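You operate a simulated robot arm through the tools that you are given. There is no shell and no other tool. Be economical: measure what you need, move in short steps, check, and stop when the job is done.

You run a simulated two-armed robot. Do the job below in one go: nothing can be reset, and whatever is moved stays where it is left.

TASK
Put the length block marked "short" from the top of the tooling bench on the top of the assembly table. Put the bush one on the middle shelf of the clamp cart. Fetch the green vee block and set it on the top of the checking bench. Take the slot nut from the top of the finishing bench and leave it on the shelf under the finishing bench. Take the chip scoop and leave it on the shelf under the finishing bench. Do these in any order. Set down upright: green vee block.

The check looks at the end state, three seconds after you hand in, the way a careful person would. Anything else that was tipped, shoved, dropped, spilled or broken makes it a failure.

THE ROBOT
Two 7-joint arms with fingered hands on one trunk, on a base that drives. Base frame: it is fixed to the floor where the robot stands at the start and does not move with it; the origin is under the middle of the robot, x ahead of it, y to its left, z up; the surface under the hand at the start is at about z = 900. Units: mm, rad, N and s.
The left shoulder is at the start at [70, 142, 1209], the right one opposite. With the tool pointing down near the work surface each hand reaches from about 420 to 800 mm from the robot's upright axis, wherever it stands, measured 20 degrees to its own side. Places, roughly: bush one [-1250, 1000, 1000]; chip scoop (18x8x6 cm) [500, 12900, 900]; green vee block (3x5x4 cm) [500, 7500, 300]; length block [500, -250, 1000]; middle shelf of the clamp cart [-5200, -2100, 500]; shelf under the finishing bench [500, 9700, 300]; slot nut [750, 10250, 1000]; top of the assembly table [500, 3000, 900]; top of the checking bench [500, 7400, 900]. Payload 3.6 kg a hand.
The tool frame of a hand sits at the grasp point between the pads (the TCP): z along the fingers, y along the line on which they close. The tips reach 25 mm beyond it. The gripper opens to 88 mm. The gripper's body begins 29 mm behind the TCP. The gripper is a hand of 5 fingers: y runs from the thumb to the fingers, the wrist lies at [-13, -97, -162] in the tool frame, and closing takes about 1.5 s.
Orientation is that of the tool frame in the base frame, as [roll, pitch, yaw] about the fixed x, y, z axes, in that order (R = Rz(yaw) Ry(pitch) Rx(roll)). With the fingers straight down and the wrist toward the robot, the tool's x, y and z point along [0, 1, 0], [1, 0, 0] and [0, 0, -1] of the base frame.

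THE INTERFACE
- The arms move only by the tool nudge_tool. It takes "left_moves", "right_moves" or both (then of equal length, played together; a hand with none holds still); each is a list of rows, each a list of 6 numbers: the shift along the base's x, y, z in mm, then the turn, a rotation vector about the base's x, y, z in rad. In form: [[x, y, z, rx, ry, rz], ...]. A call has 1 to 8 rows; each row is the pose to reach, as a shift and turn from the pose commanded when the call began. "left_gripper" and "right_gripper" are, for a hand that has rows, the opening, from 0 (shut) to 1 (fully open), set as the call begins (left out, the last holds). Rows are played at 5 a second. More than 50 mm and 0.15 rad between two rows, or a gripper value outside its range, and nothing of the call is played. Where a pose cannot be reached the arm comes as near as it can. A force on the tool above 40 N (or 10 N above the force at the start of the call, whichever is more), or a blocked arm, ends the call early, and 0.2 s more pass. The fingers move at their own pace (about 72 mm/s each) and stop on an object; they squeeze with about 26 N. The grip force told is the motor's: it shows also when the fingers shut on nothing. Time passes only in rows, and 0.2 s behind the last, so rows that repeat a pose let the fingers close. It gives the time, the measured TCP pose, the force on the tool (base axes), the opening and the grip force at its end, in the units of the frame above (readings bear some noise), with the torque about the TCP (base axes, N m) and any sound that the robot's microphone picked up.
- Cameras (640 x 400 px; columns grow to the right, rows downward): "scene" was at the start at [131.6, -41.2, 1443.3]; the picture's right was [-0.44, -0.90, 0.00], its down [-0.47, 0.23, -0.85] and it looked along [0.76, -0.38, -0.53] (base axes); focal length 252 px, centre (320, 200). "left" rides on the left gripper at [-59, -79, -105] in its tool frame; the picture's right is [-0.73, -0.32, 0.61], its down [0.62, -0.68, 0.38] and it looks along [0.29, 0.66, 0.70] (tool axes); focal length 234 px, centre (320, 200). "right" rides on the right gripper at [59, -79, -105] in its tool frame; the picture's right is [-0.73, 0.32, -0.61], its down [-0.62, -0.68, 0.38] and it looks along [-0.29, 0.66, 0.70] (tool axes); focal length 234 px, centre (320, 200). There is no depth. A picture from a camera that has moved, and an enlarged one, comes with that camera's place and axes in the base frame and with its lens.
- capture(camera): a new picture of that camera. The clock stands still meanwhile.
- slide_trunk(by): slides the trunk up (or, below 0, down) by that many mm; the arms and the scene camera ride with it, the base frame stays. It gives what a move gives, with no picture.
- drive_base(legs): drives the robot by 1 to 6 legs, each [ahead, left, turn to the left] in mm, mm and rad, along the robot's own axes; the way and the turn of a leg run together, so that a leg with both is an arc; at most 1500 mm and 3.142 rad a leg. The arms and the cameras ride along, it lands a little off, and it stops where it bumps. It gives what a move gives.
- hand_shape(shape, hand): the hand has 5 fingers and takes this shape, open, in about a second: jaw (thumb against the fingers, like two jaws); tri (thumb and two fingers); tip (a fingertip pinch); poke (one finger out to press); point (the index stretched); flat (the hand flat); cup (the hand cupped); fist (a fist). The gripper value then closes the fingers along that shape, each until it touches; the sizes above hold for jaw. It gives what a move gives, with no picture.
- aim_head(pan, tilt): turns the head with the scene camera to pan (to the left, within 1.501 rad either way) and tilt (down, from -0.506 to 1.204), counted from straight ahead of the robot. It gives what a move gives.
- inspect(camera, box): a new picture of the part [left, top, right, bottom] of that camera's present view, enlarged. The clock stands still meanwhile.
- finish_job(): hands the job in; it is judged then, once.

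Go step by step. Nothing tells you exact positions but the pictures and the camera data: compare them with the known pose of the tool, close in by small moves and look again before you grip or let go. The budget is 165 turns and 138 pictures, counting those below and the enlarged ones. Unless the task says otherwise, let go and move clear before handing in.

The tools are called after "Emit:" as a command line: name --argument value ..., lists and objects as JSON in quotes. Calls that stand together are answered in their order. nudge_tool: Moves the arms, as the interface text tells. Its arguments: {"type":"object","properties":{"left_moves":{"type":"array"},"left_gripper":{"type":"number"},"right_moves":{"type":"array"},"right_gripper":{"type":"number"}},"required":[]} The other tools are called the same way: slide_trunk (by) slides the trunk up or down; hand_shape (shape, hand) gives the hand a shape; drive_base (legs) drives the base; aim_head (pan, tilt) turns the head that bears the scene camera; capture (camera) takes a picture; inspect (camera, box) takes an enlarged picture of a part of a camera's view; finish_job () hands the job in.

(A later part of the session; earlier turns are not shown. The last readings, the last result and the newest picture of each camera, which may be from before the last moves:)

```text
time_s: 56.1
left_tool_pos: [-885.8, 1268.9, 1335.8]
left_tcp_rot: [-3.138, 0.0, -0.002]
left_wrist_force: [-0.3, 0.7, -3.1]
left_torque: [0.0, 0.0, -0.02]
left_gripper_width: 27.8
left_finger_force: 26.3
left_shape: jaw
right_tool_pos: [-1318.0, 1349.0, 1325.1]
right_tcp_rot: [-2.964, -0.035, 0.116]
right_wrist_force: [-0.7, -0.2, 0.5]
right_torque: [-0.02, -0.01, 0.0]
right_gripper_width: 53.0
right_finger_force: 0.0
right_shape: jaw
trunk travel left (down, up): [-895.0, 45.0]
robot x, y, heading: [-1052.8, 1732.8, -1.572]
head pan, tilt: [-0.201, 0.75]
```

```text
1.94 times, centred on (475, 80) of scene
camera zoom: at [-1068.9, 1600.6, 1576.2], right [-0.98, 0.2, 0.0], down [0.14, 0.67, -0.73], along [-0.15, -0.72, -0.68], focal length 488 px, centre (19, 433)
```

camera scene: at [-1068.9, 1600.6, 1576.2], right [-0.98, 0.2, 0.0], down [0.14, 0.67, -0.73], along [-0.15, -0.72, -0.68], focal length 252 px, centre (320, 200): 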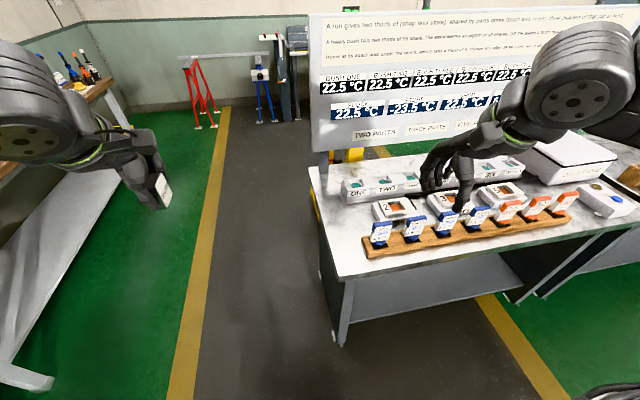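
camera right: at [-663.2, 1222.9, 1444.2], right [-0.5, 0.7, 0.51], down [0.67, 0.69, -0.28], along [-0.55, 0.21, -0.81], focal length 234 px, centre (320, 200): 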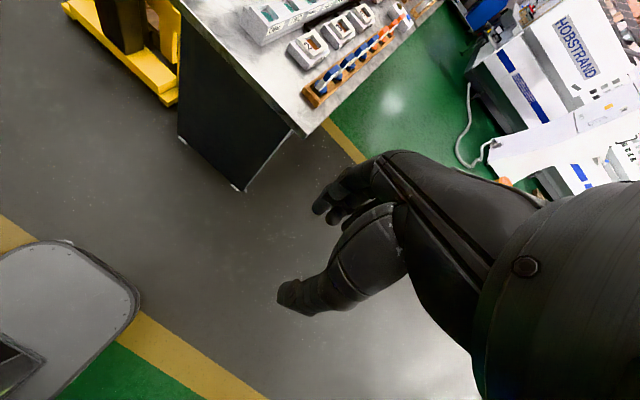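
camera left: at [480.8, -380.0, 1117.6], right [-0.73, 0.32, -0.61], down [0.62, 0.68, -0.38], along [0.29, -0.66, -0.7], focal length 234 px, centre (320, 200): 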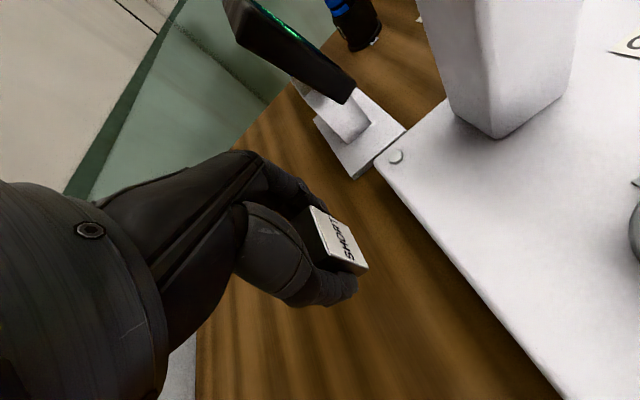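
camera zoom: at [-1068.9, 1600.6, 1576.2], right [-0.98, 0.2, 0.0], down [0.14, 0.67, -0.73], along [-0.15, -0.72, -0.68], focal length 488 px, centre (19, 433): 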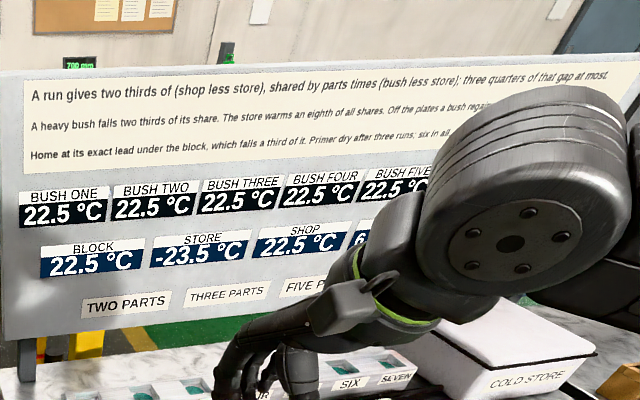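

The bushes are clearly labelled, and ONE is the first blue one; by triangulation it is at about [-1370, 1122] with its flag top near z 990. I will bring the right hand above it, straightening it on the way.

Emit:
nudge_tool --right_moves '[[-8, -30, -10, -0.025, 0.003, -0.015], [-16, -60, -25, -0.05, 0.006, -0.03], [-24, -90, -40, -0.075, 0.01, -0.045], [-32, -125, -60, -0.1, 0.013, -0.06], [-40, -160, -85, -0.125, 0.017, -0.075], [-46, -190, -115, -0.15, 0.02, -0.09], [-50, -210, -150, -0.165, 0.023, -0.105], [-52, -227, -180, -0.18, 0.025, -0.119]]' --right_gripper 0.65

Emit:
capture --camera "right"

Emit:
capture --camera "scene"

```text
time_s: 57.9
left_tool_pos: [-883.7, 1267.4, 1335.3]
left_tcp_rot: [-3.139, 0.001, -0.001]
left_wrist_force: [-0.8, 0.2, -2.8]
left_torque: [0.01, -0.03, -0.03]
left_gripper_width: 28.0
left_finger_force: 25.7
left_shape: jaw
right_tool_pos: [-1369.3, 1119.0, 1143.0]
right_tcp_rot: [3.141, 0.001, 0.0]
right_wrist_force: [-0.3, 0.1, 0.1]
right_torque: [0.03, 0.01, -0.04]
right_gripper_width: 57.2
right_finger_force: 0.1
right_shape: jaw
trunk travel left (down, up): [-895.0, 45.0]
robot x, y, heading: [-1053.1, 1732.8, -1.573]
head pan, tilt: [-0.201, 0.75]
```

```text
105 pictures are left
camera right: at [-1309.0, 1197.1, 1248.6], right [-0.73, -0.32, 0.61], down [-0.62, 0.68, -0.38], along [-0.29, -0.66, -0.7], focal length 234 px, centre (320, 200)
```

right: 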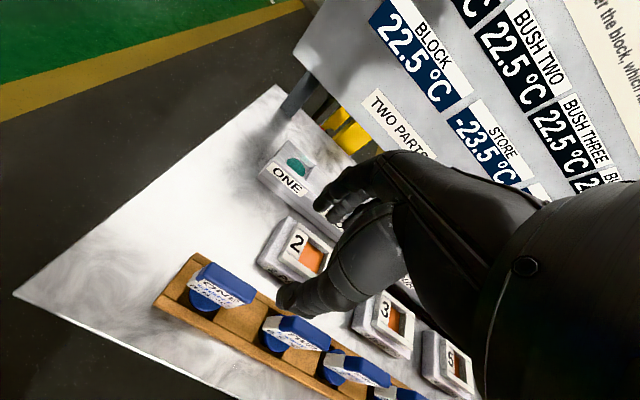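

```text
104 pictures are left
camera scene: at [-1068.2, 1598.7, 1576.1], right [-0.98, 0.2, 0.0], down [0.14, 0.67, -0.73], along [-0.15, -0.72, -0.68], focal length 252 px, centre (320, 200)
```

scene: 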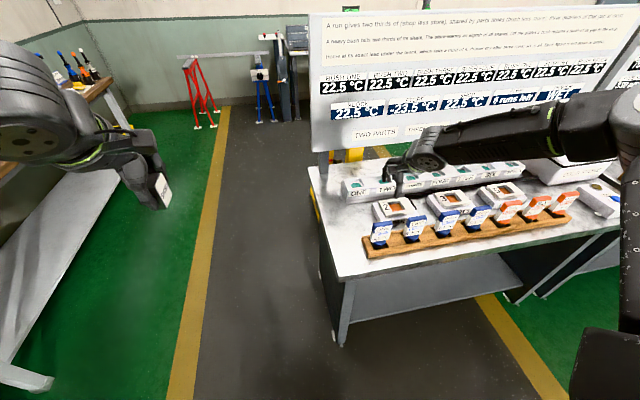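

The hand is above and near bush ONE. I will enlarge the right camera's view to fine-tune.

Emit:
inspect --camera "right" --box '[140, 230, 340, 355]'

Emit:
inspect --camera "scene" --box '[340, 130, 500, 260]'

```text
3.20 times, centred on (240, 292) of right
camera zoom: at [-1309.0, 1197.1, 1248.6], right [-0.73, -0.32, 0.61], down [-0.62, 0.68, -0.38], along [-0.29, -0.66, -0.7], focal length 749 px, centre (576, -96)
```

zoom: 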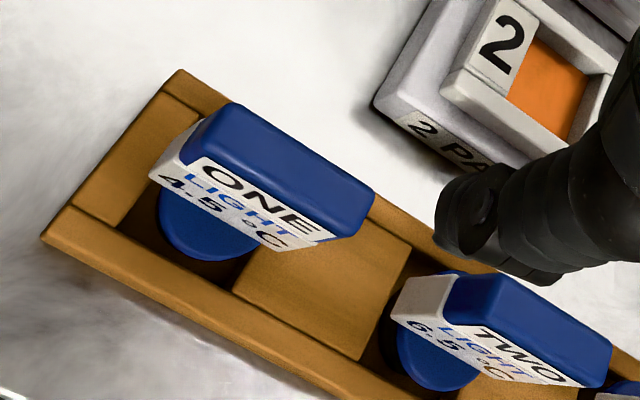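

```text
3.08 times, centred on (420, 195) of scene
camera zoom: at [-1068.2, 1598.7, 1576.1], right [-0.98, 0.2, 0.0], down [0.14, 0.67, -0.73], along [-0.15, -0.72, -0.68], focal length 774 px, centre (12, 215)
```

zoom: 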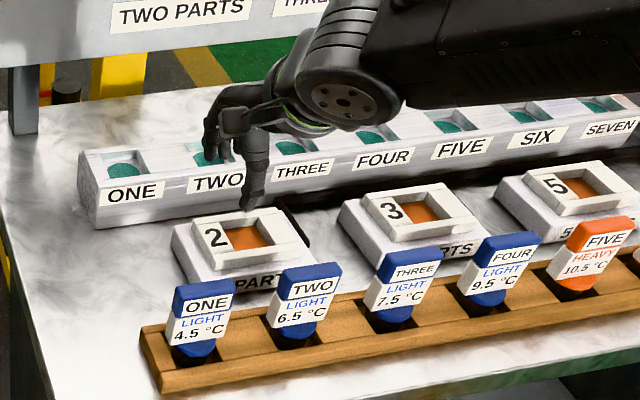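

Flag ONE's head is centred at about [-1366, 1126], top z 990, 54 mm wide in x and about 19 thick in y. I will descend to z 968.

Emit:
nudge_tool --right_moves '[[3, 7, -40, 0, 0, 0], [3, 7, -80, 0, 0, 0], [3, 7, -120, 0, 0, 0], [3, 7, -150, 0, 0, 0], [3, 7, -175, 0, 0, 0]]'

Emit:
capture --camera "right"

Emit:
inspect --camera "scene" --box '[340, 150, 500, 280]'

```text
time_s: 59.1
left_tool_pos: [-885.0, 1267.3, 1334.6]
left_tcp_rot: [-3.138, 0.0, -0.001]
left_wrist_force: [0.6, -0.8, -3.0]
left_torque: [0.0, -0.03, -0.01]
left_gripper_width: 28.3
left_finger_force: 26.1
left_shape: jaw
right_tool_pos: [-1374.8, 1163.2, 1028.7]
right_tcp_rot: [3.14, 0.001, 0.001]
right_wrist_force: [-0.3, -0.2, 0.9]
right_torque: [-0.01, 0.02, -0.02]
right_gripper_width: 57.2
right_finger_force: 0.1
right_shape: jaw
right hand out of reach, approached as far as the arm can: row 3, 4, 5
trunk travel left (down, up): [-895.0, 45.0]
robot x, y, heading: [-1050.4, 1735.1, -1.57]
head pan, tilt: [-0.201, 0.75]
```

```text
101 pictures are left
camera right: at [-1315.9, 1241.5, 1132.8], right [-0.73, -0.32, 0.61], down [-0.62, 0.68, -0.38], along [-0.29, -0.66, -0.7], focal length 234 px, centre (320, 200)
```

right: 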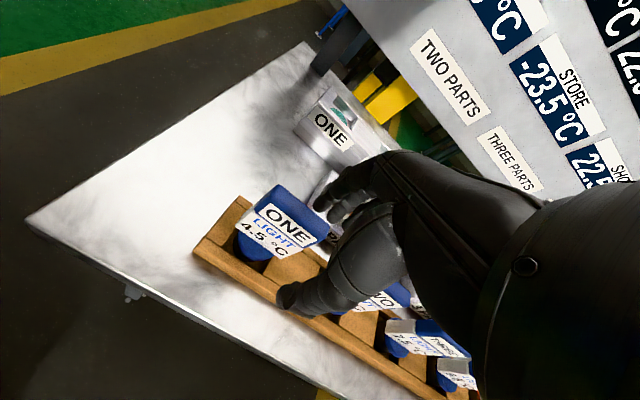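

```text
3.08 times, centred on (420, 215) of scene
camera zoom: at [-1068.5, 1599.8, 1576.1], right [-0.98, 0.2, 0.0], down [0.14, 0.67, -0.73], along [-0.15, -0.72, -0.68], focal length 774 px, centre (12, 154)
```

zoom: 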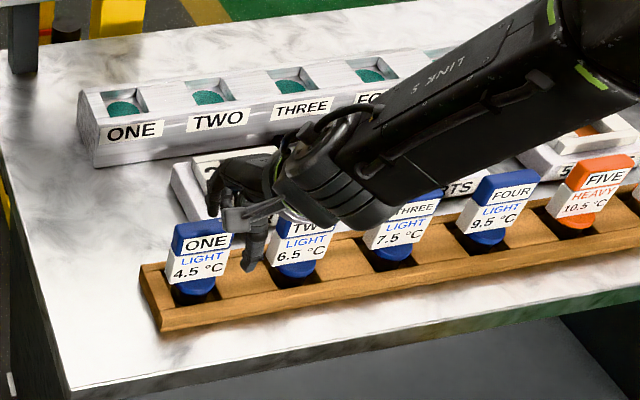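

The raised trunk limits the downward reach. I will raise the hand, lower the trunk 150 mm and try again.

Emit:
nudge_tool --right_moves '[[0, 0, 45, 0, 0, 0], [0, 0, 90, 0, 0, 0], [0, 0, 135, 0, 0, 0], [0, 0, 180, 0, 0, 0], [0, 0, 225, 0, 0, 0]]'

Emit:
slide_trunk --by -170

Emit:
capture --camera "scene"

```text
time_s: 60.3
left_tool_pos: [-884.1, 1270.3, 1336.8]
left_tcp_rot: [3.142, -0.002, -0.002]
left_wrist_force: [-0.3, 0.2, -2.5]
left_torque: [0.0, -0.03, -0.02]
left_gripper_width: 28.1
left_finger_force: 26.3
left_shape: jaw
right_tool_pos: [-1375.3, 1164.9, 1256.2]
right_tcp_rot: [3.141, -0.001, 0.002]
right_wrist_force: [0.0, 0.3, 0.6]
right_torque: [0.0, -0.02, -0.01]
right_gripper_width: 56.8
right_finger_force: 0.2
right_shape: jaw
trunk travel left (down, up): [-895.0, 45.0]
robot x, y, heading: [-1053.9, 1736.5, -1.572]
head pan, tilt: [-0.201, 0.75]
```

```text
time_s: 62.2
left_tool_pos: [-884.7, 1268.5, 1166.6]
left_tcp_rot: [-3.139, 0.001, -0.001]
left_wrist_force: [-0.9, -0.4, -2.7]
left_torque: [0.03, -0.03, 0.04]
left_gripper_width: 27.9
left_finger_force: 26.0
left_shape: jaw
right_tool_pos: [-1374.1, 1162.8, 1083.8]
right_tcp_rot: [3.14, -0.001, -0.002]
right_wrist_force: [0.1, 0.2, -0.1]
right_torque: [-0.01, 0.01, 0.02]
right_gripper_width: 56.8
right_finger_force: 0.0
right_shape: jaw
trunk travel left (down, up): [-725.0, 215.0]
robot x, y, heading: [-1050.9, 1734.0, -1.572]
head pan, tilt: [-0.201, 0.75]
```

```text
99 pictures are left
camera scene: at [-1068.3, 1600.7, 1406.2], right [-0.98, 0.2, 0.0], down [0.14, 0.67, -0.73], along [-0.15, -0.72, -0.68], focal length 252 px, centre (320, 200)
```

scene: 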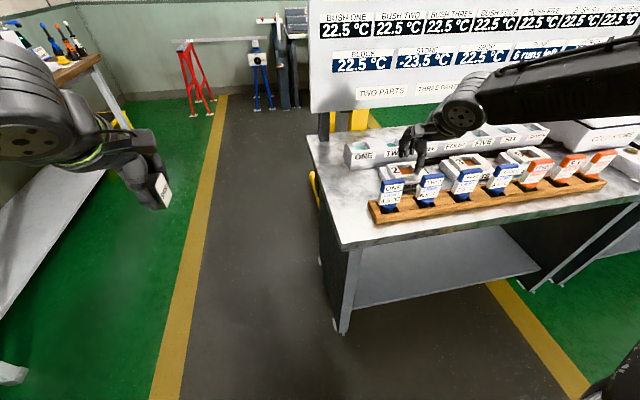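

The hand sits at [-1374, 1163, 1084]. I will centre it over the flag, then descend to z 968.

Emit:
nudge_tool --right_moves '[[8, -37, 0, 0, 0, 0], [8, -37, 0, 0, 0, 0], [8, -37, -40, 0, 0, 0]]'

Emit:
capture --camera "right"

Emit:
inspect --camera "scene" --box '[350, 110, 480, 230]'

```text
time_s: 63.0
left_tool_pos: [-884.2, 1268.8, 1166.7]
left_tcp_rot: [-3.138, 0.0, -0.001]
left_wrist_force: [0.2, -0.4, -2.9]
left_torque: [0.03, -0.04, -0.02]
left_gripper_width: 28.1
left_finger_force: 26.1
left_shape: jaw
right_tool_pos: [-1368.3, 1125.9, 1043.9]
right_tcp_rot: [-3.141, -0.001, -0.001]
right_wrist_force: [0.0, -0.3, 0.2]
right_torque: [0.0, 0.01, 0.02]
right_gripper_width: 57.0
right_finger_force: 0.0
right_shape: jaw
trunk travel left (down, up): [-725.0, 215.0]
robot x, y, heading: [-1055.3, 1732.7, -1.571]
head pan, tilt: [-0.201, 0.75]
```

```text
98 pictures are left
camera right: at [-1309.9, 1202.6, 1148.7], right [-0.73, -0.32, 0.61], down [-0.62, 0.68, -0.38], along [-0.29, -0.66, -0.7], focal length 234 px, centre (320, 200)
```

right: 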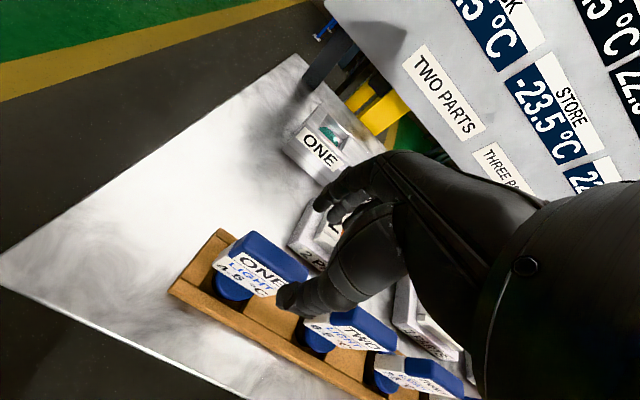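

```text
3.33 times, centred on (415, 170) of scene
camera zoom: at [-1069.2, 1600.0, 1406.2], right [-0.98, 0.2, 0.0], down [0.14, 0.67, -0.73], along [-0.15, -0.72, -0.68], focal length 839 px, centre (3, 300)
```

zoom: 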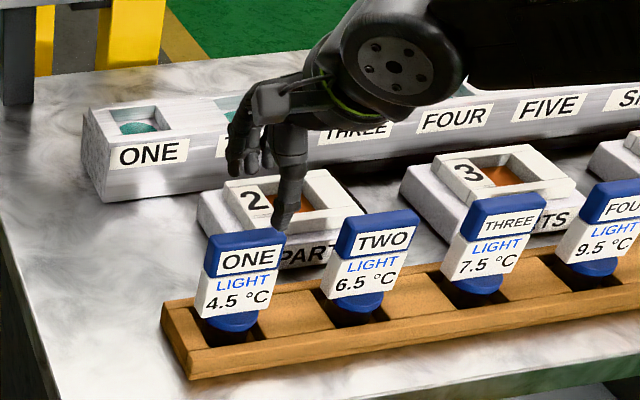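

The flag's head reads as [-1364, 1127]. I will shift 5 mm in +x and go down 76 mm.

Emit:
nudge_tool --right_moves '[[5, 1, -20, 0, 0, 0], [5, 1, -40, 0, 0, 0], [5, 1, -60, 0, 0, 0], [5, 1, -76, 0, 0, 0]]'

Emit:
capture --camera "right"

Emit:
inspect --camera "scene" --box '[350, 110, 480, 230]'

```text
time_s: 64.0
left_tool_pos: [-885.1, 1268.4, 1164.7]
left_tcp_rot: [-3.14, 0.001, -0.002]
left_wrist_force: [0.7, -0.8, -3.1]
left_torque: [-0.01, 0.01, 0.0]
left_gripper_width: 28.1
left_finger_force: 25.8
left_shape: jaw
right_tool_pos: [-1361.5, 1126.1, 969.4]
right_tcp_rot: [3.14, 0.0, 0.0]
right_wrist_force: [-0.7, -0.6, 0.4]
right_torque: [0.01, -0.01, -0.03]
right_gripper_width: 57.1
right_finger_force: 0.1
right_shape: jaw
trunk travel left (down, up): [-725.0, 215.0]
robot x, y, heading: [-1056.1, 1734.9, -1.575]
head pan, tilt: [-0.201, 0.75]
```

```text
96 pictures are left
camera right: at [-1303.4, 1204.5, 1073.0], right [-0.73, -0.32, 0.61], down [-0.62, 0.68, -0.38], along [-0.29, -0.66, -0.7], focal length 234 px, centre (320, 200)
```

right: 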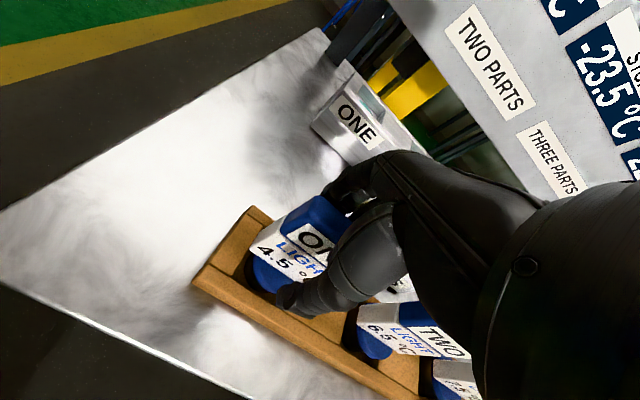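

```text
3.33 times, centred on (415, 170) of scene
camera zoom: at [-1068.5, 1600.3, 1406.2], right [-0.98, 0.2, 0.0], down [0.14, 0.67, -0.73], along [-0.15, -0.72, -0.68], focal length 839 px, centre (3, 300)
```

zoom: 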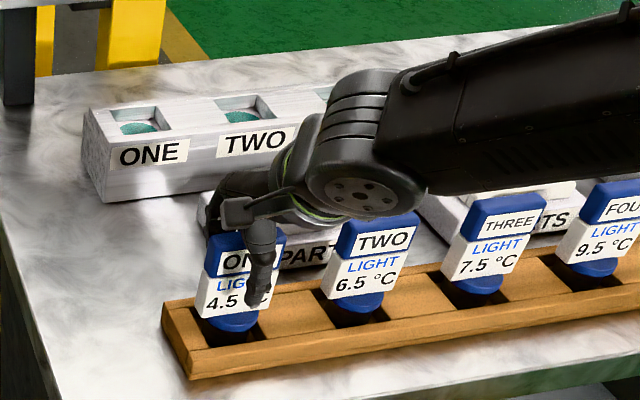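

The thumb is in front of the flag and the fingers behind it, slightly off-centre. I will shift 8 mm in +x and close.

Emit:
nudge_tool --right_moves '[[8, 0, 0, 0, 0, 0]]'

Emit:
nudge_tool --right_moves '[[0, 0, 0, 0, 0, 0], [0, 0, 0, 0, 0, 0], [0, 0, 0, 0, 0, 0], [0, 0, 0, 0, 0, 0], [0, 0, 0, 0, 0, 0], [0, 0, 0, 0, 0, 0], [0, 0, 0, 0, 0, 0], [0, 0, 0, 0, 0, 0]]' --right_gripper 0

Emit:
nudge_tool --right_moves '[[0, 0, 20, 0, 0, 0], [0, 0, 40, 0, 0, 0], [0, 0, 80, 0, 0, 0], [0, 0, 120, 0, 0, 0]]'

Emit:
capture --camera "scene"

Emit:
capture --camera "right"

```text
time_s: 64.4
left_tool_pos: [-883.6, 1269.5, 1166.2]
left_tcp_rot: [-3.141, 0.0, -0.001]
left_wrist_force: [0.6, -0.9, -2.7]
left_torque: [-0.02, -0.02, -0.01]
left_gripper_width: 28.1
left_finger_force: 26.6
left_shape: jaw
right_tool_pos: [-1353.7, 1126.6, 969.0]
right_tcp_rot: [3.14, 0.0, 0.0]
right_wrist_force: [0.0, 0.3, -0.4]
right_torque: [0.01, -0.02, 0.0]
right_gripper_width: 57.1
right_finger_force: 0.0
right_shape: jaw
trunk travel left (down, up): [-725.0, 215.0]
robot x, y, heading: [-1051.8, 1731.8, -1.574]
head pan, tilt: [-0.201, 0.75]
```

```text
time_s: 66.2
left_tool_pos: [-884.9, 1268.4, 1165.3]
left_tcp_rot: [-3.14, 0.0, -0.001]
left_wrist_force: [-0.3, -0.2, -3.5]
left_torque: [0.0, 0.01, 0.0]
left_gripper_width: 28.1
left_finger_force: 25.8
left_shape: jaw
right_tool_pos: [-1354.7, 1127.2, 968.2]
right_tcp_rot: [3.141, 0.001, 0.001]
right_wrist_force: [0.1, 0.1, -0.1]
right_torque: [-0.01, -0.02, 0.01]
right_gripper_width: 12.8
right_finger_force: 26.2
right_shape: jaw
trunk travel left (down, up): [-725.0, 215.0]
robot x, y, heading: [-1051.1, 1732.6, -1.571]
head pan, tilt: [-0.201, 0.75]
```

```text
time_s: 67.2
left_tool_pos: [-883.5, 1269.1, 1166.2]
left_tcp_rot: [-3.139, 0.0, 0.0]
left_wrist_force: [-0.7, 0.3, -2.2]
left_torque: [-0.02, 0.0, -0.02]
left_gripper_width: 28.1
left_finger_force: 25.6
left_shape: jaw
right_tool_pos: [-1353.0, 1126.0, 1089.4]
right_tcp_rot: [3.139, -0.001, 0.0]
right_wrist_force: [-0.1, -1.3, -2.7]
right_torque: [-0.05, -0.03, -0.02]
right_gripper_width: 12.4
right_finger_force: 25.7
right_shape: jaw
trunk travel left (down, up): [-725.0, 215.0]
robot x, y, heading: [-1052.8, 1737.0, -1.572]
head pan, tilt: [-0.201, 0.75]
```

```text
94 pictures are left
camera scene: at [-1068.1, 1601.2, 1406.2], right [-0.98, 0.2, 0.0], down [0.14, 0.67, -0.73], along [-0.15, -0.72, -0.68], focal length 252 px, centre (320, 200)
```

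scene: 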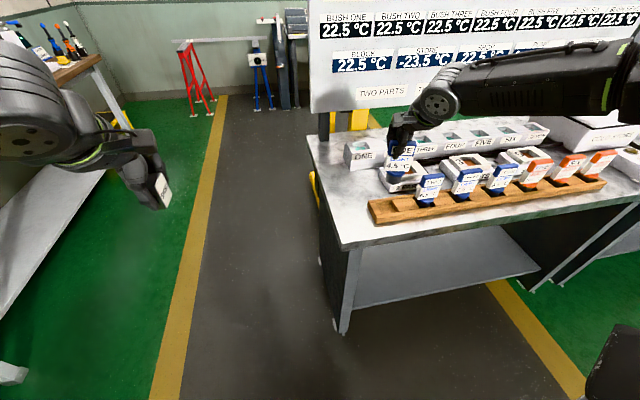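

```text
93 pictures are left
camera right: at [-1293.5, 1203.4, 1193.8], right [-0.73, -0.32, 0.61], down [-0.62, 0.68, -0.38], along [-0.29, -0.66, -0.7], focal length 234 px, centre (320, 200)
```

right: 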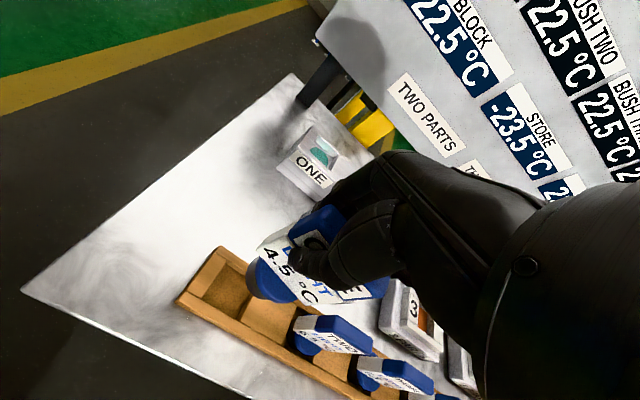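

Bush ONE is held and the other bushes are undisturbed. I will lift it clear and draw it back toward the robot.

Emit:
nudge_tool --right_moves '[[0, 0, 50, 0, 0, 0], [0, 0, 100, 0, 0, 0], [0, 40, 130, 0, 0, 0], [15, 85, 140, 0, 0, 0], [30, 130, 140, 0, 0, 0], [50, 170, 140, 0, 0, 0], [70, 200, 140, 0, 0, 0]]'

Emit:
drive_base --legs '[[-300, 0, 0], [0, 0, 1.571], [1000, 400, 0], [0, 600, 0]]'

Emit:
aim_head --pan 0.0 --tilt 0.55

Emit:
capture --camera "scene"

```text
time_s: 68.8
left_tool_pos: [-884.5, 1269.7, 1165.6]
left_tcp_rot: [-3.14, -0.001, 0.0]
left_wrist_force: [-0.2, 0.3, -3.5]
left_torque: [-0.03, -0.03, 0.04]
left_gripper_width: 28.0
left_finger_force: 26.2
left_shape: jaw
right_tool_pos: [-1279.7, 1327.3, 1226.7]
right_tcp_rot: [3.14, -0.001, 0.001]
right_wrist_force: [0.1, 0.5, -1.6]
right_torque: [-0.02, 0.01, 0.0]
right_gripper_width: 12.5
right_finger_force: 25.8
right_shape: jaw
trunk travel left (down, up): [-725.0, 215.0]
robot x, y, heading: [-1051.2, 1732.2, -1.574]
head pan, tilt: [-0.201, 0.75]
```

```text
time_s: 82.8
left_tool_pos: [433.0, 3181.3, 1166.7]
left_tcp_rot: [-3.14, -0.001, 1.541]
left_wrist_force: [-0.4, 0.5, -2.6]
left_torque: [-0.02, -0.03, -0.01]
left_gripper_width: 27.9
left_finger_force: 26.0
left_shape: jaw
right_tool_pos: [366.8, 2787.3, 1227.6]
right_tcp_rot: [-3.142, -0.003, 1.544]
right_wrist_force: [-0.6, 0.6, -3.0]
right_torque: [-0.01, 0.02, -0.05]
right_gripper_width: 12.3
right_finger_force: 25.5
right_shape: jaw
trunk travel left (down, up): [-725.0, 215.0]
robot x, y, heading: [-36.4, 3030.9, -0.03]
head pan, tilt: [-0.201, 0.75]
```

```text
time_s: 83.5
left_tool_pos: [433.2, 3184.7, 1166.0]
left_tcp_rot: [-3.141, 0.0, 1.543]
left_wrist_force: [0.6, 0.6, -2.3]
left_torque: [0.01, 0.02, -0.03]
left_gripper_width: 28.0
left_finger_force: 25.2
left_shape: jaw
right_tool_pos: [365.8, 2787.0, 1228.1]
right_tcp_rot: [-3.14, 0.001, 1.544]
right_wrist_force: [-1.1, 0.8, -2.7]
right_torque: [0.04, -0.01, 0.03]
right_gripper_width: 12.3
right_finger_force: 25.7
right_shape: jaw
trunk travel left (down, up): [-725.0, 215.0]
robot x, y, heading: [-35.6, 3023.3, -0.028]
head pan, tilt: [0.0, 0.55]
```

```text
92 pictures are left
camera scene: at [105.5, 3022.0, 1423.5], right [-0.03, -1.0, 0.0], down [-0.52, 0.02, -0.85], along [0.85, -0.03, -0.52], focal length 252 px, centre (320, 200)
```

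scene: 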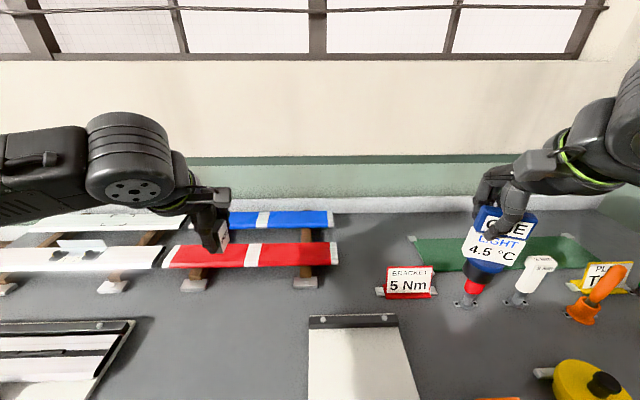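

The table under the left hand is clear, with free space around [400, 3225] between the paper, the plate and the red rail's posts. I will bring SHORT down there to z 955 and look.

Emit:
nudge_tool --left_moves '[[-16, 20, -20, 0, 0, 0], [-33, 41, -50, 0, 0, 0], [-33, 41, -95, 0, 0, 0], [-33, 41, -140, 0, 0, 0], [-33, 41, -180, 0, 0, 0], [-33, 41, -211, 0, 0, 0]]'

Emit:
capture --camera "scene"

Emit:
capture --camera "left"

```text
time_s: 84.9
left_tool_pos: [399.4, 3222.9, 955.7]
left_tcp_rot: [-3.139, 0.0, 1.543]
left_wrist_force: [-0.1, 0.1, -3.0]
left_torque: [0.0, 0.03, -0.01]
left_gripper_width: 27.8
left_finger_force: 26.0
left_shape: jaw
right_tool_pos: [366.3, 2787.9, 1227.8]
right_tcp_rot: [3.142, 0.0, 1.546]
right_wrist_force: [-1.7, 0.8, -1.3]
right_torque: [0.03, -0.03, -0.05]
right_gripper_width: 12.7
right_finger_force: 25.7
right_shape: jaw
trunk travel left (down, up): [-725.0, 215.0]
robot x, y, heading: [-34.2, 3027.0, -0.028]
head pan, tilt: [0.0, 0.55]
```

```text
91 pictures are left
camera scene: at [106.1, 3021.6, 1423.5], right [-0.03, -1.0, 0.0], down [-0.52, 0.02, -0.85], along [0.85, -0.02, -0.52], focal length 252 px, centre (320, 200)
```

scene: 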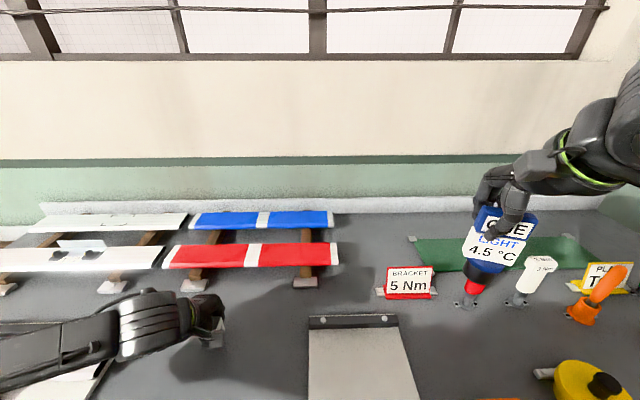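

```text
90 pictures are left
camera left: at [319.5, 3165.7, 1061.7], right [-0.34, -0.72, -0.61], down [-0.66, 0.64, -0.38], along [0.66, 0.27, -0.7], focal length 234 px, centre (320, 200)
```

left: 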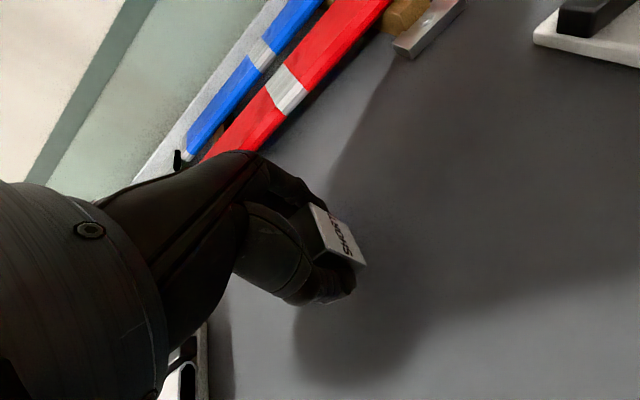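

The spot is clear. I will lower in small steps until light contact.

Emit:
nudge_tool --left_moves '[[0, 0, -10, 0, 0, 0], [0, 0, -18, 0, 0, 0], [0, 0, -21, 0, 0, 0], [0, 0, -23, 0, 0, 0], [0, 0, -24, 0, 0, 0]]'

Emit:
inspect --camera "scene" --box '[150, 270, 270, 370]'

```text
time_s: 86.1
left_tool_pos: [399.5, 3224.1, 931.3]
left_tcp_rot: [3.142, 0.0, 1.543]
left_wrist_force: [-0.2, 0.8, 1.1]
left_torque: [0.01, -0.05, 0.02]
left_gripper_width: 27.6
left_finger_force: 26.8
left_shape: jaw
right_tool_pos: [366.1, 2786.5, 1227.1]
right_tcp_rot: [3.14, 0.0, 1.544]
right_wrist_force: [-0.8, 0.0, -1.9]
right_torque: [0.03, -0.01, 0.01]
right_gripper_width: 12.5
right_finger_force: 26.0
right_shape: jaw
trunk travel left (down, up): [-725.0, 215.0]
robot x, y, heading: [-35.5, 3028.0, -0.026]
head pan, tilt: [0.0, 0.55]
```

```text
4.00 times, centred on (210, 320) of scene
camera zoom: at [104.9, 3021.5, 1423.7], right [-0.03, -1.0, 0.0], down [-0.52, 0.02, -0.85], along [0.85, -0.02, -0.52], focal length 1007 px, centre (760, -280)
```

zoom: 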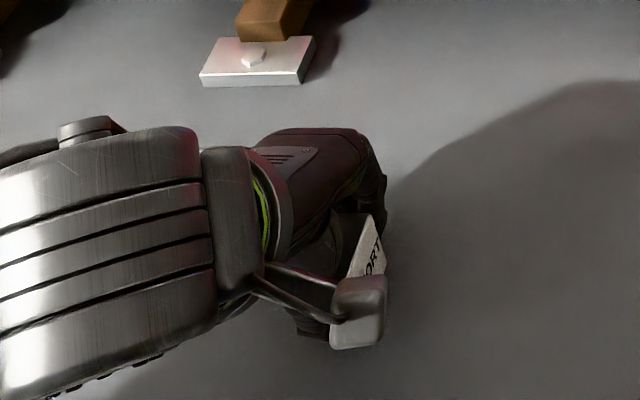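

Force went from -3 to +1 N, so SHORT is on the table. I will open and rise.

Emit:
nudge_tool --left_moves '[[0, 0, 0, 0, 0, 0], [0, 0, 0, 0, 0, 0], [0, 0, 0, 0, 0, 0], [0, 0, 0, 0, 0, 0], [0, 0, 0, 0, 0, 0]]' --left_gripper 0.75

Emit:
nudge_tool --left_moves '[[0, 0, 40, 0, 0, 0], [0, 0, 85, 0, 0, 0], [0, 0, 130, 0, 0, 0], [0, 0, 175, 0, 0, 0], [0, 0, 220, 0, 0, 0], [0, 0, 265, 0, 0, 0]]'

Emit:
capture --camera "left"

```text
time_s: 87.3
left_tool_pos: [398.9, 3223.9, 931.1]
left_tcp_rot: [-3.139, -0.001, 1.544]
left_wrist_force: [-0.5, -0.4, -0.3]
left_torque: [-0.01, -0.02, 0.01]
left_gripper_width: 65.8
left_finger_force: 0.1
left_shape: jaw
right_tool_pos: [365.0, 2787.2, 1228.3]
right_tcp_rot: [3.141, 0.001, 1.544]
right_wrist_force: [0.6, -0.3, -3.3]
right_torque: [0.02, -0.01, 0.01]
right_gripper_width: 12.4
right_finger_force: 26.1
right_shape: jaw
trunk travel left (down, up): [-725.0, 215.0]
robot x, y, heading: [-35.1, 3029.9, -0.03]
head pan, tilt: [0.0, 0.55]
```

```text
time_s: 88.7
left_tool_pos: [401.5, 3222.5, 1196.1]
left_tcp_rot: [-3.138, 0.0, 1.543]
left_wrist_force: [0.9, -0.7, 0.0]
left_torque: [0.0, 0.01, 0.01]
left_gripper_width: 65.8
left_finger_force: 0.0
left_shape: jaw
right_tool_pos: [365.4, 2786.7, 1228.5]
right_tcp_rot: [3.141, -0.003, 1.544]
right_wrist_force: [0.1, 0.3, -2.4]
right_torque: [0.02, 0.0, 0.03]
right_gripper_width: 12.5
right_finger_force: 25.8
right_shape: jaw
trunk travel left (down, up): [-725.0, 215.0]
robot x, y, heading: [-31.5, 3028.9, -0.023]
head pan, tilt: [0.0, 0.55]
```

```text
88 pictures are left
camera left: at [320.4, 3165.4, 1302.3], right [-0.34, -0.72, -0.61], down [-0.66, 0.64, -0.38], along [0.66, 0.27, -0.7], focal length 234 px, centre (320, 200)
```

left: 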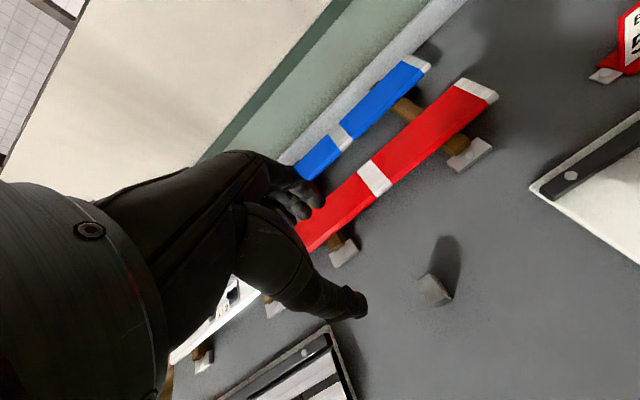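

SHORT stands on the assembly table. Next I will take the bush toward the clamp cart, first down the corridor with the arms held forward.

Emit:
drive_base --legs '[[-520, 0, 0], [0, 0, -1.545], [1500, 0, 0], [1500, 0, 0], [650, 0, 0]]'

Emit:
aim_head --pan -1.2 --tilt 0.35

Emit:
capture --camera "scene"

```text
time_s: 112.8
left_tool_pos: [-425.9, -1042.8, 1195.2]
left_tcp_rot: [-3.14, 0.0, -0.032]
left_wrist_force: [0.7, 0.0, -0.4]
left_torque: [0.03, -0.03, -0.02]
left_gripper_width: 65.9
left_finger_force: 0.0
left_shape: jaw
right_tool_pos: [-860.9, -1003.5, 1228.4]
right_tcp_rot: [3.141, 0.001, -0.032]
right_wrist_force: [0.5, -0.3, -3.0]
right_torque: [-0.01, -0.01, 0.02]
right_gripper_width: 12.4
right_finger_force: 26.4
right_shape: jaw
trunk travel left (down, up): [-725.0, 215.0]
robot x, y, heading: [-623.7, -605.2, -1.606]
head pan, tilt: [0.0, 0.55]
```

```text
time_s: 114.2
left_tool_pos: [-424.5, -1041.4, 1195.5]
left_tcp_rot: [-3.14, 0.0, -0.034]
left_wrist_force: [0.1, -0.2, -0.1]
left_torque: [-0.04, 0.0, -0.01]
left_gripper_width: 65.7
left_finger_force: 0.0
left_shape: jaw
right_tool_pos: [-860.5, -1003.9, 1228.6]
right_tcp_rot: [3.141, 0.001, -0.03]
right_wrist_force: [0.0, 0.3, -2.1]
right_torque: [-0.01, -0.02, -0.02]
right_gripper_width: 12.3
right_finger_force: 26.1
right_shape: jaw
trunk travel left (down, up): [-725.0, 215.0]
robot x, y, heading: [-619.0, -603.9, -1.606]
head pan, tilt: [-1.201, 0.351]
```

```text
87 pictures are left
camera scene: at [-707.6, -686.1, 1441.8], right [-0.33, 0.94, 0.0], down [0.32, 0.11, -0.94], along [-0.89, -0.31, -0.34], focal length 252 px, centre (320, 200)
```

scene: 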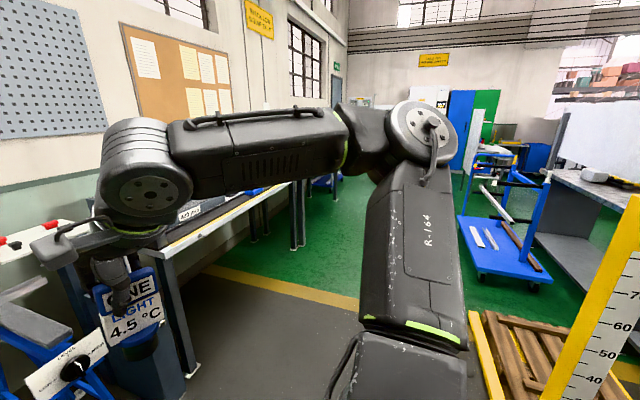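

The way along y≈-850 looks clear between the benches (front y≈-1770) and the yellow truck (y>-200). I will turn and drive in -x, then look again.

Emit:
drive_base --legs '[[0, 0, -1.535], [1000, 250, 0], [1300, 0, 0]]'

Emit:
aim_head --pan 0.35 --tilt 0.35

Emit:
capture --camera "scene"

```text
time_s: 129.4
left_tool_pos: [-3355.5, -1023.7, 1195.9]
left_tcp_rot: [-3.141, 0.001, -1.58]
left_wrist_force: [-0.5, 0.1, 0.0]
left_torque: [-0.04, -0.01, -0.01]
left_gripper_width: 65.9
left_finger_force: 0.0
left_shape: jaw
right_tool_pos: [-3328.3, -587.5, 1228.2]
right_tcp_rot: [3.139, 0.0, -1.58]
right_wrist_force: [0.8, -0.3, -3.3]
right_torque: [0.0, 0.03, 0.01]
right_gripper_width: 12.2
right_finger_force: 26.0
right_shape: jaw
trunk travel left (down, up): [-725.0, 215.0]
robot x, y, heading: [-2922.3, -819.4, 3.133]
head pan, tilt: [-1.201, 0.351]
```

```text
time_s: 131.0
left_tool_pos: [-3355.8, -1023.8, 1194.8]
left_tcp_rot: [-3.14, 0.0, -1.579]
left_wrist_force: [-0.1, -0.1, 0.7]
left_torque: [-0.02, 0.02, 0.02]
left_gripper_width: 65.8
left_finger_force: 0.1
left_shape: jaw
right_tool_pos: [-3326.1, -586.8, 1227.6]
right_tcp_rot: [-3.141, 0.0, -1.579]
right_wrist_force: [-0.7, -0.5, -2.6]
right_torque: [-0.04, 0.0, -0.01]
right_gripper_width: 12.3
right_finger_force: 25.9
right_shape: jaw
trunk travel left (down, up): [-725.0, 215.0]
robot x, y, heading: [-2919.6, -819.4, 3.131]
head pan, tilt: [0.351, 0.351]
```

```text
86 pictures are left
camera scene: at [-3058.5, -850.9, 1441.9], right [-0.33, 0.94, 0.0], down [0.32, 0.11, -0.94], along [-0.89, -0.31, -0.34], focal length 252 px, centre (320, 200)
```

scene: 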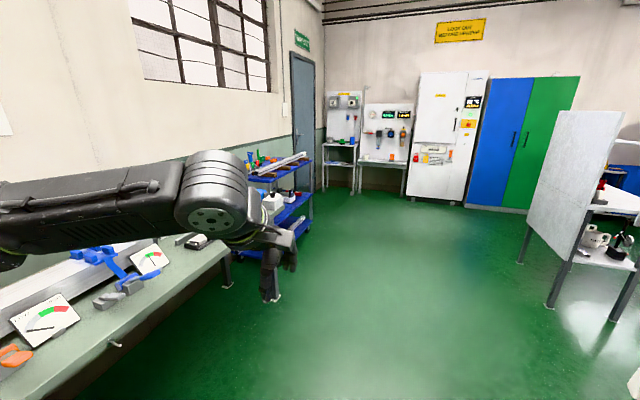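

The blue clamp cart is ahead-left, as expected. I will drive to about [-4950, -1050] and turn to face it.

Emit:
drive_base --legs '[[1000, 0, 0], [1000, 180, 0], [0, 0, 1.571]]'

Emit:
aim_head --pan -0.2 --tilt 0.6

Emit:
capture --camera "scene"

```text
time_s: 144.8
left_tool_pos: [-4716.9, -1407.2, 1195.3]
left_tcp_rot: [-3.14, -0.001, -0.027]
left_wrist_force: [0.1, -0.4, 0.2]
left_torque: [-0.04, -0.01, -0.01]
left_gripper_width: 65.8
left_finger_force: 0.2
left_shape: jaw
right_tool_pos: [-5153.0, -1370.6, 1229.3]
right_tcp_rot: [3.141, 0.001, -0.025]
right_wrist_force: [0.4, 0.0, -2.8]
right_torque: [-0.01, -0.02, -0.03]
right_gripper_width: 12.3
right_finger_force: 26.1
right_shape: jaw
trunk travel left (down, up): [-725.0, 215.0]
robot x, y, heading: [-4915.1, -967.1, -1.603]
head pan, tilt: [0.351, 0.351]
```

```text
time_s: 145.8
left_tool_pos: [-4716.2, -1407.6, 1194.6]
left_tcp_rot: [-3.141, -0.001, -0.028]
left_wrist_force: [0.3, -0.4, 0.8]
left_torque: [0.03, -0.04, -0.02]
left_gripper_width: 65.8
left_finger_force: 0.1
left_shape: jaw
right_tool_pos: [-5152.2, -1370.2, 1228.4]
right_tcp_rot: [3.141, 0.0, -0.027]
right_wrist_force: [0.5, 0.8, -2.6]
right_torque: [0.0, -0.06, 0.03]
right_gripper_width: 12.2
right_finger_force: 25.3
right_shape: jaw
trunk travel left (down, up): [-725.0, 215.0]
robot x, y, heading: [-4909.1, -969.6, -1.604]
head pan, tilt: [-0.201, 0.6]
```

```text
85 pictures are left
camera scene: at [-4933.2, -1105.9, 1419.1], right [-0.97, 0.23, 0.0], down [0.13, 0.55, -0.83], along [-0.19, -0.8, -0.56], focal length 252 px, centre (320, 200)
```

scene: 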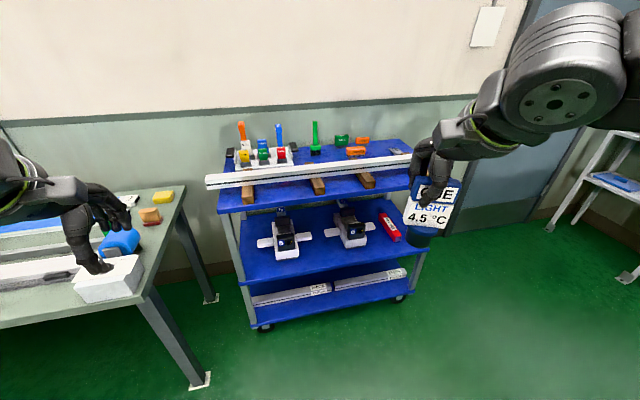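

The cart's middle shelf is at about z 520 with its front edge near y≈-1850; two vises and a red tube stand on it. I will enlarge to choose a free spot at the front.

Emit:
inspect --camera "scene" --box '[210, 170, 450, 330]'

Emit:
capture --camera "right"

```text
2.50 times, centred on (330, 250) of scene
camera zoom: at [-4933.2, -1105.9, 1419.1], right [-0.97, 0.23, 0.0], down [0.13, 0.55, -0.83], along [-0.19, -0.8, -0.56], focal length 629 px, centre (295, 75)
```

zoom: 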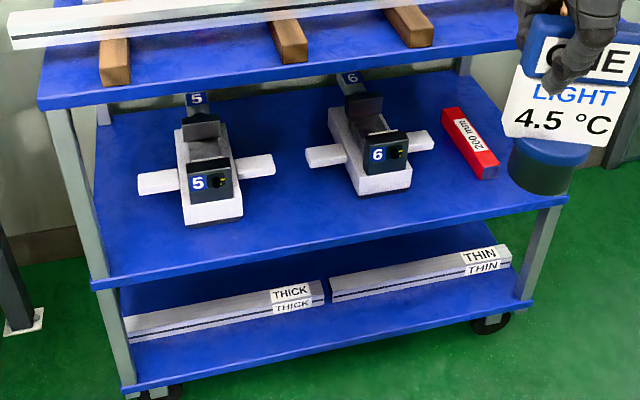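

```text
83 pictures are left
camera right: at [-5091.0, -1293.8, 1332.8], right [-0.73, -0.3, 0.61], down [-0.61, 0.7, -0.38], along [-0.31, -0.65, -0.7], focal length 234 px, centre (320, 200)
```

right: 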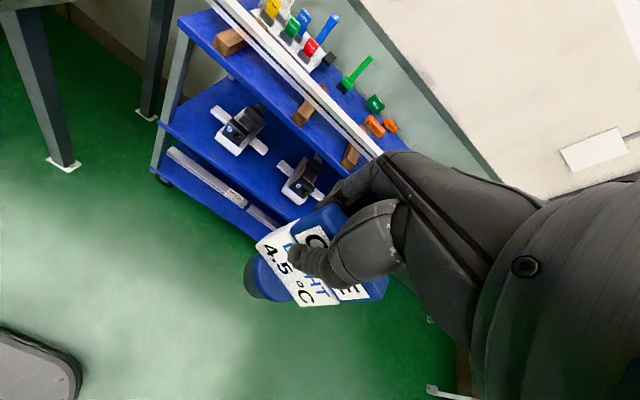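

The triangulated middle shelf is at z≈480 with its front edge at y≈-1870. I will place the bush at about [-5120, -1925], in the free front area between the vises. I will drive in, lower the trunk and look again.

Emit:
drive_base --legs '[[280, -81, 0.033]]'

Emit:
slide_trunk --by -380

Emit:
aim_head --pan -0.1 --tilt 0.6

Emit:
capture --camera "scene"

Emit:
capture --camera "right"

```text
time_s: 147.8
left_tool_pos: [-4782.1, -1669.6, 1197.0]
left_tcp_rot: [-3.141, -0.001, 0.009]
left_wrist_force: [0.7, -1.0, 1.1]
left_torque: [0.0, 0.01, 0.0]
left_gripper_width: 65.9
left_finger_force: 0.2
left_shape: jaw
right_tool_pos: [-5220.2, -1649.1, 1228.6]
right_tcp_rot: [3.141, 0.0, 0.011]
right_wrist_force: [-0.8, -0.2, -1.8]
right_torque: [-0.02, -0.02, 0.0]
right_gripper_width: 11.9
right_finger_force: 26.0
right_shape: jaw
trunk travel left (down, up): [-725.0, 215.0]
robot x, y, heading: [-4993.3, -1241.6, -1.562]
head pan, tilt: [-0.201, 0.6]
```

```text
time_s: 151.4
left_tool_pos: [-4782.7, -1669.6, 815.3]
left_tcp_rot: [-3.14, 0.001, 0.01]
left_wrist_force: [1.1, -0.5, -0.9]
left_torque: [0.0, -0.02, 0.0]
left_gripper_width: 65.6
left_finger_force: 0.1
left_shape: jaw
right_tool_pos: [-5219.2, -1650.9, 848.3]
right_tcp_rot: [3.14, 0.0, 0.008]
right_wrist_force: [0.1, 0.5, -2.2]
right_torque: [0.0, -0.04, 0.01]
right_gripper_width: 12.2
right_finger_force: 26.2
right_shape: jaw
trunk travel left (down, up): [-345.0, 595.0]
robot x, y, heading: [-4995.8, -1241.3, -1.566]
head pan, tilt: [-0.201, 0.6]
```

```text
time_s: 152.1
left_tool_pos: [-4782.5, -1670.5, 815.2]
left_tcp_rot: [-3.141, 0.0, 0.009]
left_wrist_force: [0.2, -0.8, 0.7]
left_torque: [0.0, 0.02, -0.03]
left_gripper_width: 65.9
left_finger_force: 0.0
left_shape: jaw
right_tool_pos: [-5219.0, -1650.1, 848.9]
right_tcp_rot: [-3.141, -0.001, 0.011]
right_wrist_force: [0.4, 0.3, -1.7]
right_torque: [0.04, 0.01, 0.0]
right_gripper_width: 12.0
right_finger_force: 25.5
right_shape: jaw
trunk travel left (down, up): [-345.0, 595.0]
robot x, y, heading: [-4994.4, -1240.7, -1.568]
head pan, tilt: [-0.099, 0.6]
```

```text
82 pictures are left
camera scene: at [-5002.1, -1379.7, 1039.1], right [-1.0, 0.09, 0.0], down [0.05, 0.56, -0.82], along [-0.08, -0.82, -0.57], focal length 252 px, centre (320, 200)
```

scene: 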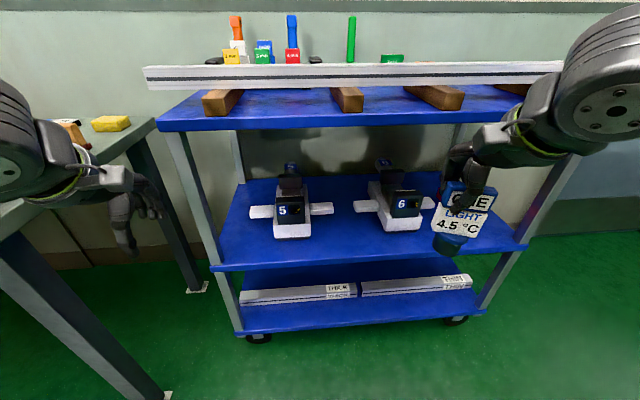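

```text
81 pictures are left
camera right: at [-5161.6, -1572.1, 952.9], right [-0.72, -0.33, 0.61], down [-0.63, 0.67, -0.38], along [-0.28, -0.66, -0.7], focal length 234 px, centre (320, 200)
```

right: 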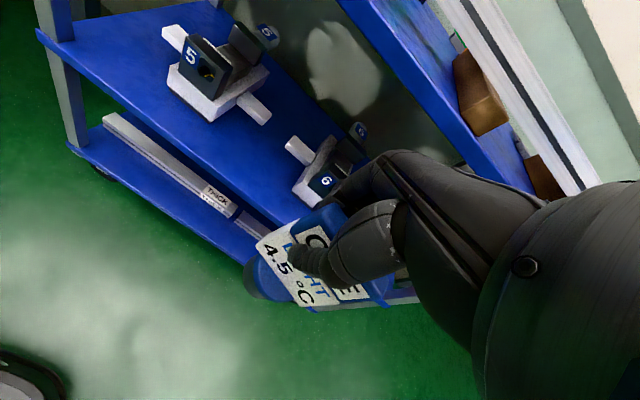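

The shelf is at z≈494 with its front edge at y≈-1864, and the bush's bottom hangs about 94 mm below the TCP. I will lower it in front of the cart to z 606, aligned with the gap at x≈-5140.

Emit:
nudge_tool --right_moves '[[30, 0, -40, 0, 0, 0], [60, 0, -80, 0, 0, 0], [79, 0, -125, 0, 0, 0], [79, 0, -170, 0, 0, 0], [79, 0, -210, 0, 0, 0], [79, 0, -243, 0, 0, 0]]'

Emit:
capture --camera "scene"

Emit:
capture --camera "right"

```text
time_s: 153.5
left_tool_pos: [-4782.5, -1670.1, 815.6]
left_tcp_rot: [-3.141, -0.001, 0.009]
left_wrist_force: [0.3, 0.1, -0.8]
left_torque: [0.01, 0.01, 0.02]
left_gripper_width: 65.7
left_finger_force: 0.0
left_shape: jaw
right_tool_pos: [-5140.1, -1651.6, 603.7]
right_tcp_rot: [-3.141, -0.004, 0.01]
right_wrist_force: [-0.6, -0.1, -3.2]
right_torque: [0.03, 0.01, 0.02]
right_gripper_width: 12.6
right_finger_force: 26.1
right_shape: jaw
trunk travel left (down, up): [-345.0, 595.0]
robot x, y, heading: [-4991.8, -1237.1, -1.558]
head pan, tilt: [-0.099, 0.6]
```

```text
80 pictures are left
camera scene: at [-5002.3, -1380.2, 1039.0], right [-1.0, 0.09, 0.0], down [0.05, 0.56, -0.82], along [-0.08, -0.82, -0.57], focal length 252 px, centre (320, 200)
```

scene: 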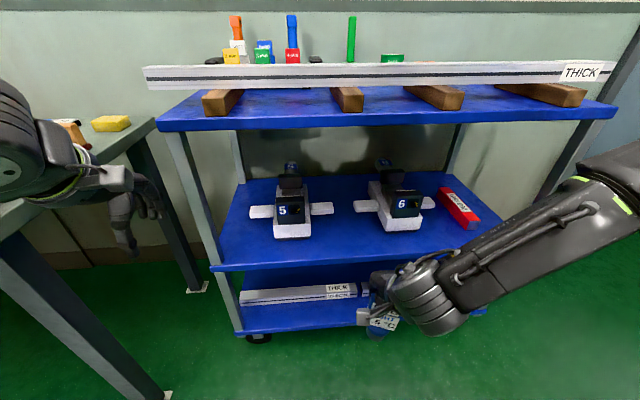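

```text
79 pictures are left
camera right: at [-5082.3, -1573.1, 709.1], right [-0.72, -0.33, 0.61], down [-0.63, 0.67, -0.38], along [-0.28, -0.66, -0.7], focal length 234 px, centre (320, 200)
```

right: 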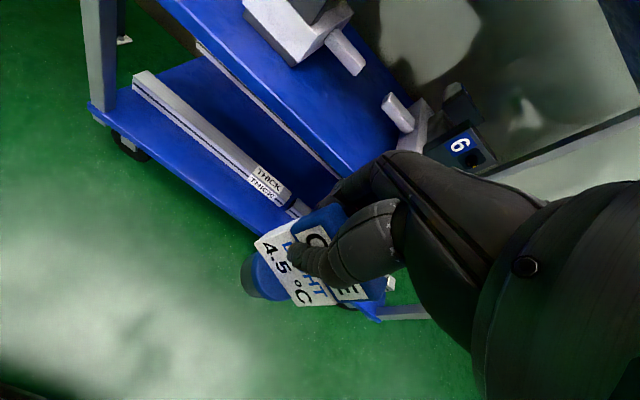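

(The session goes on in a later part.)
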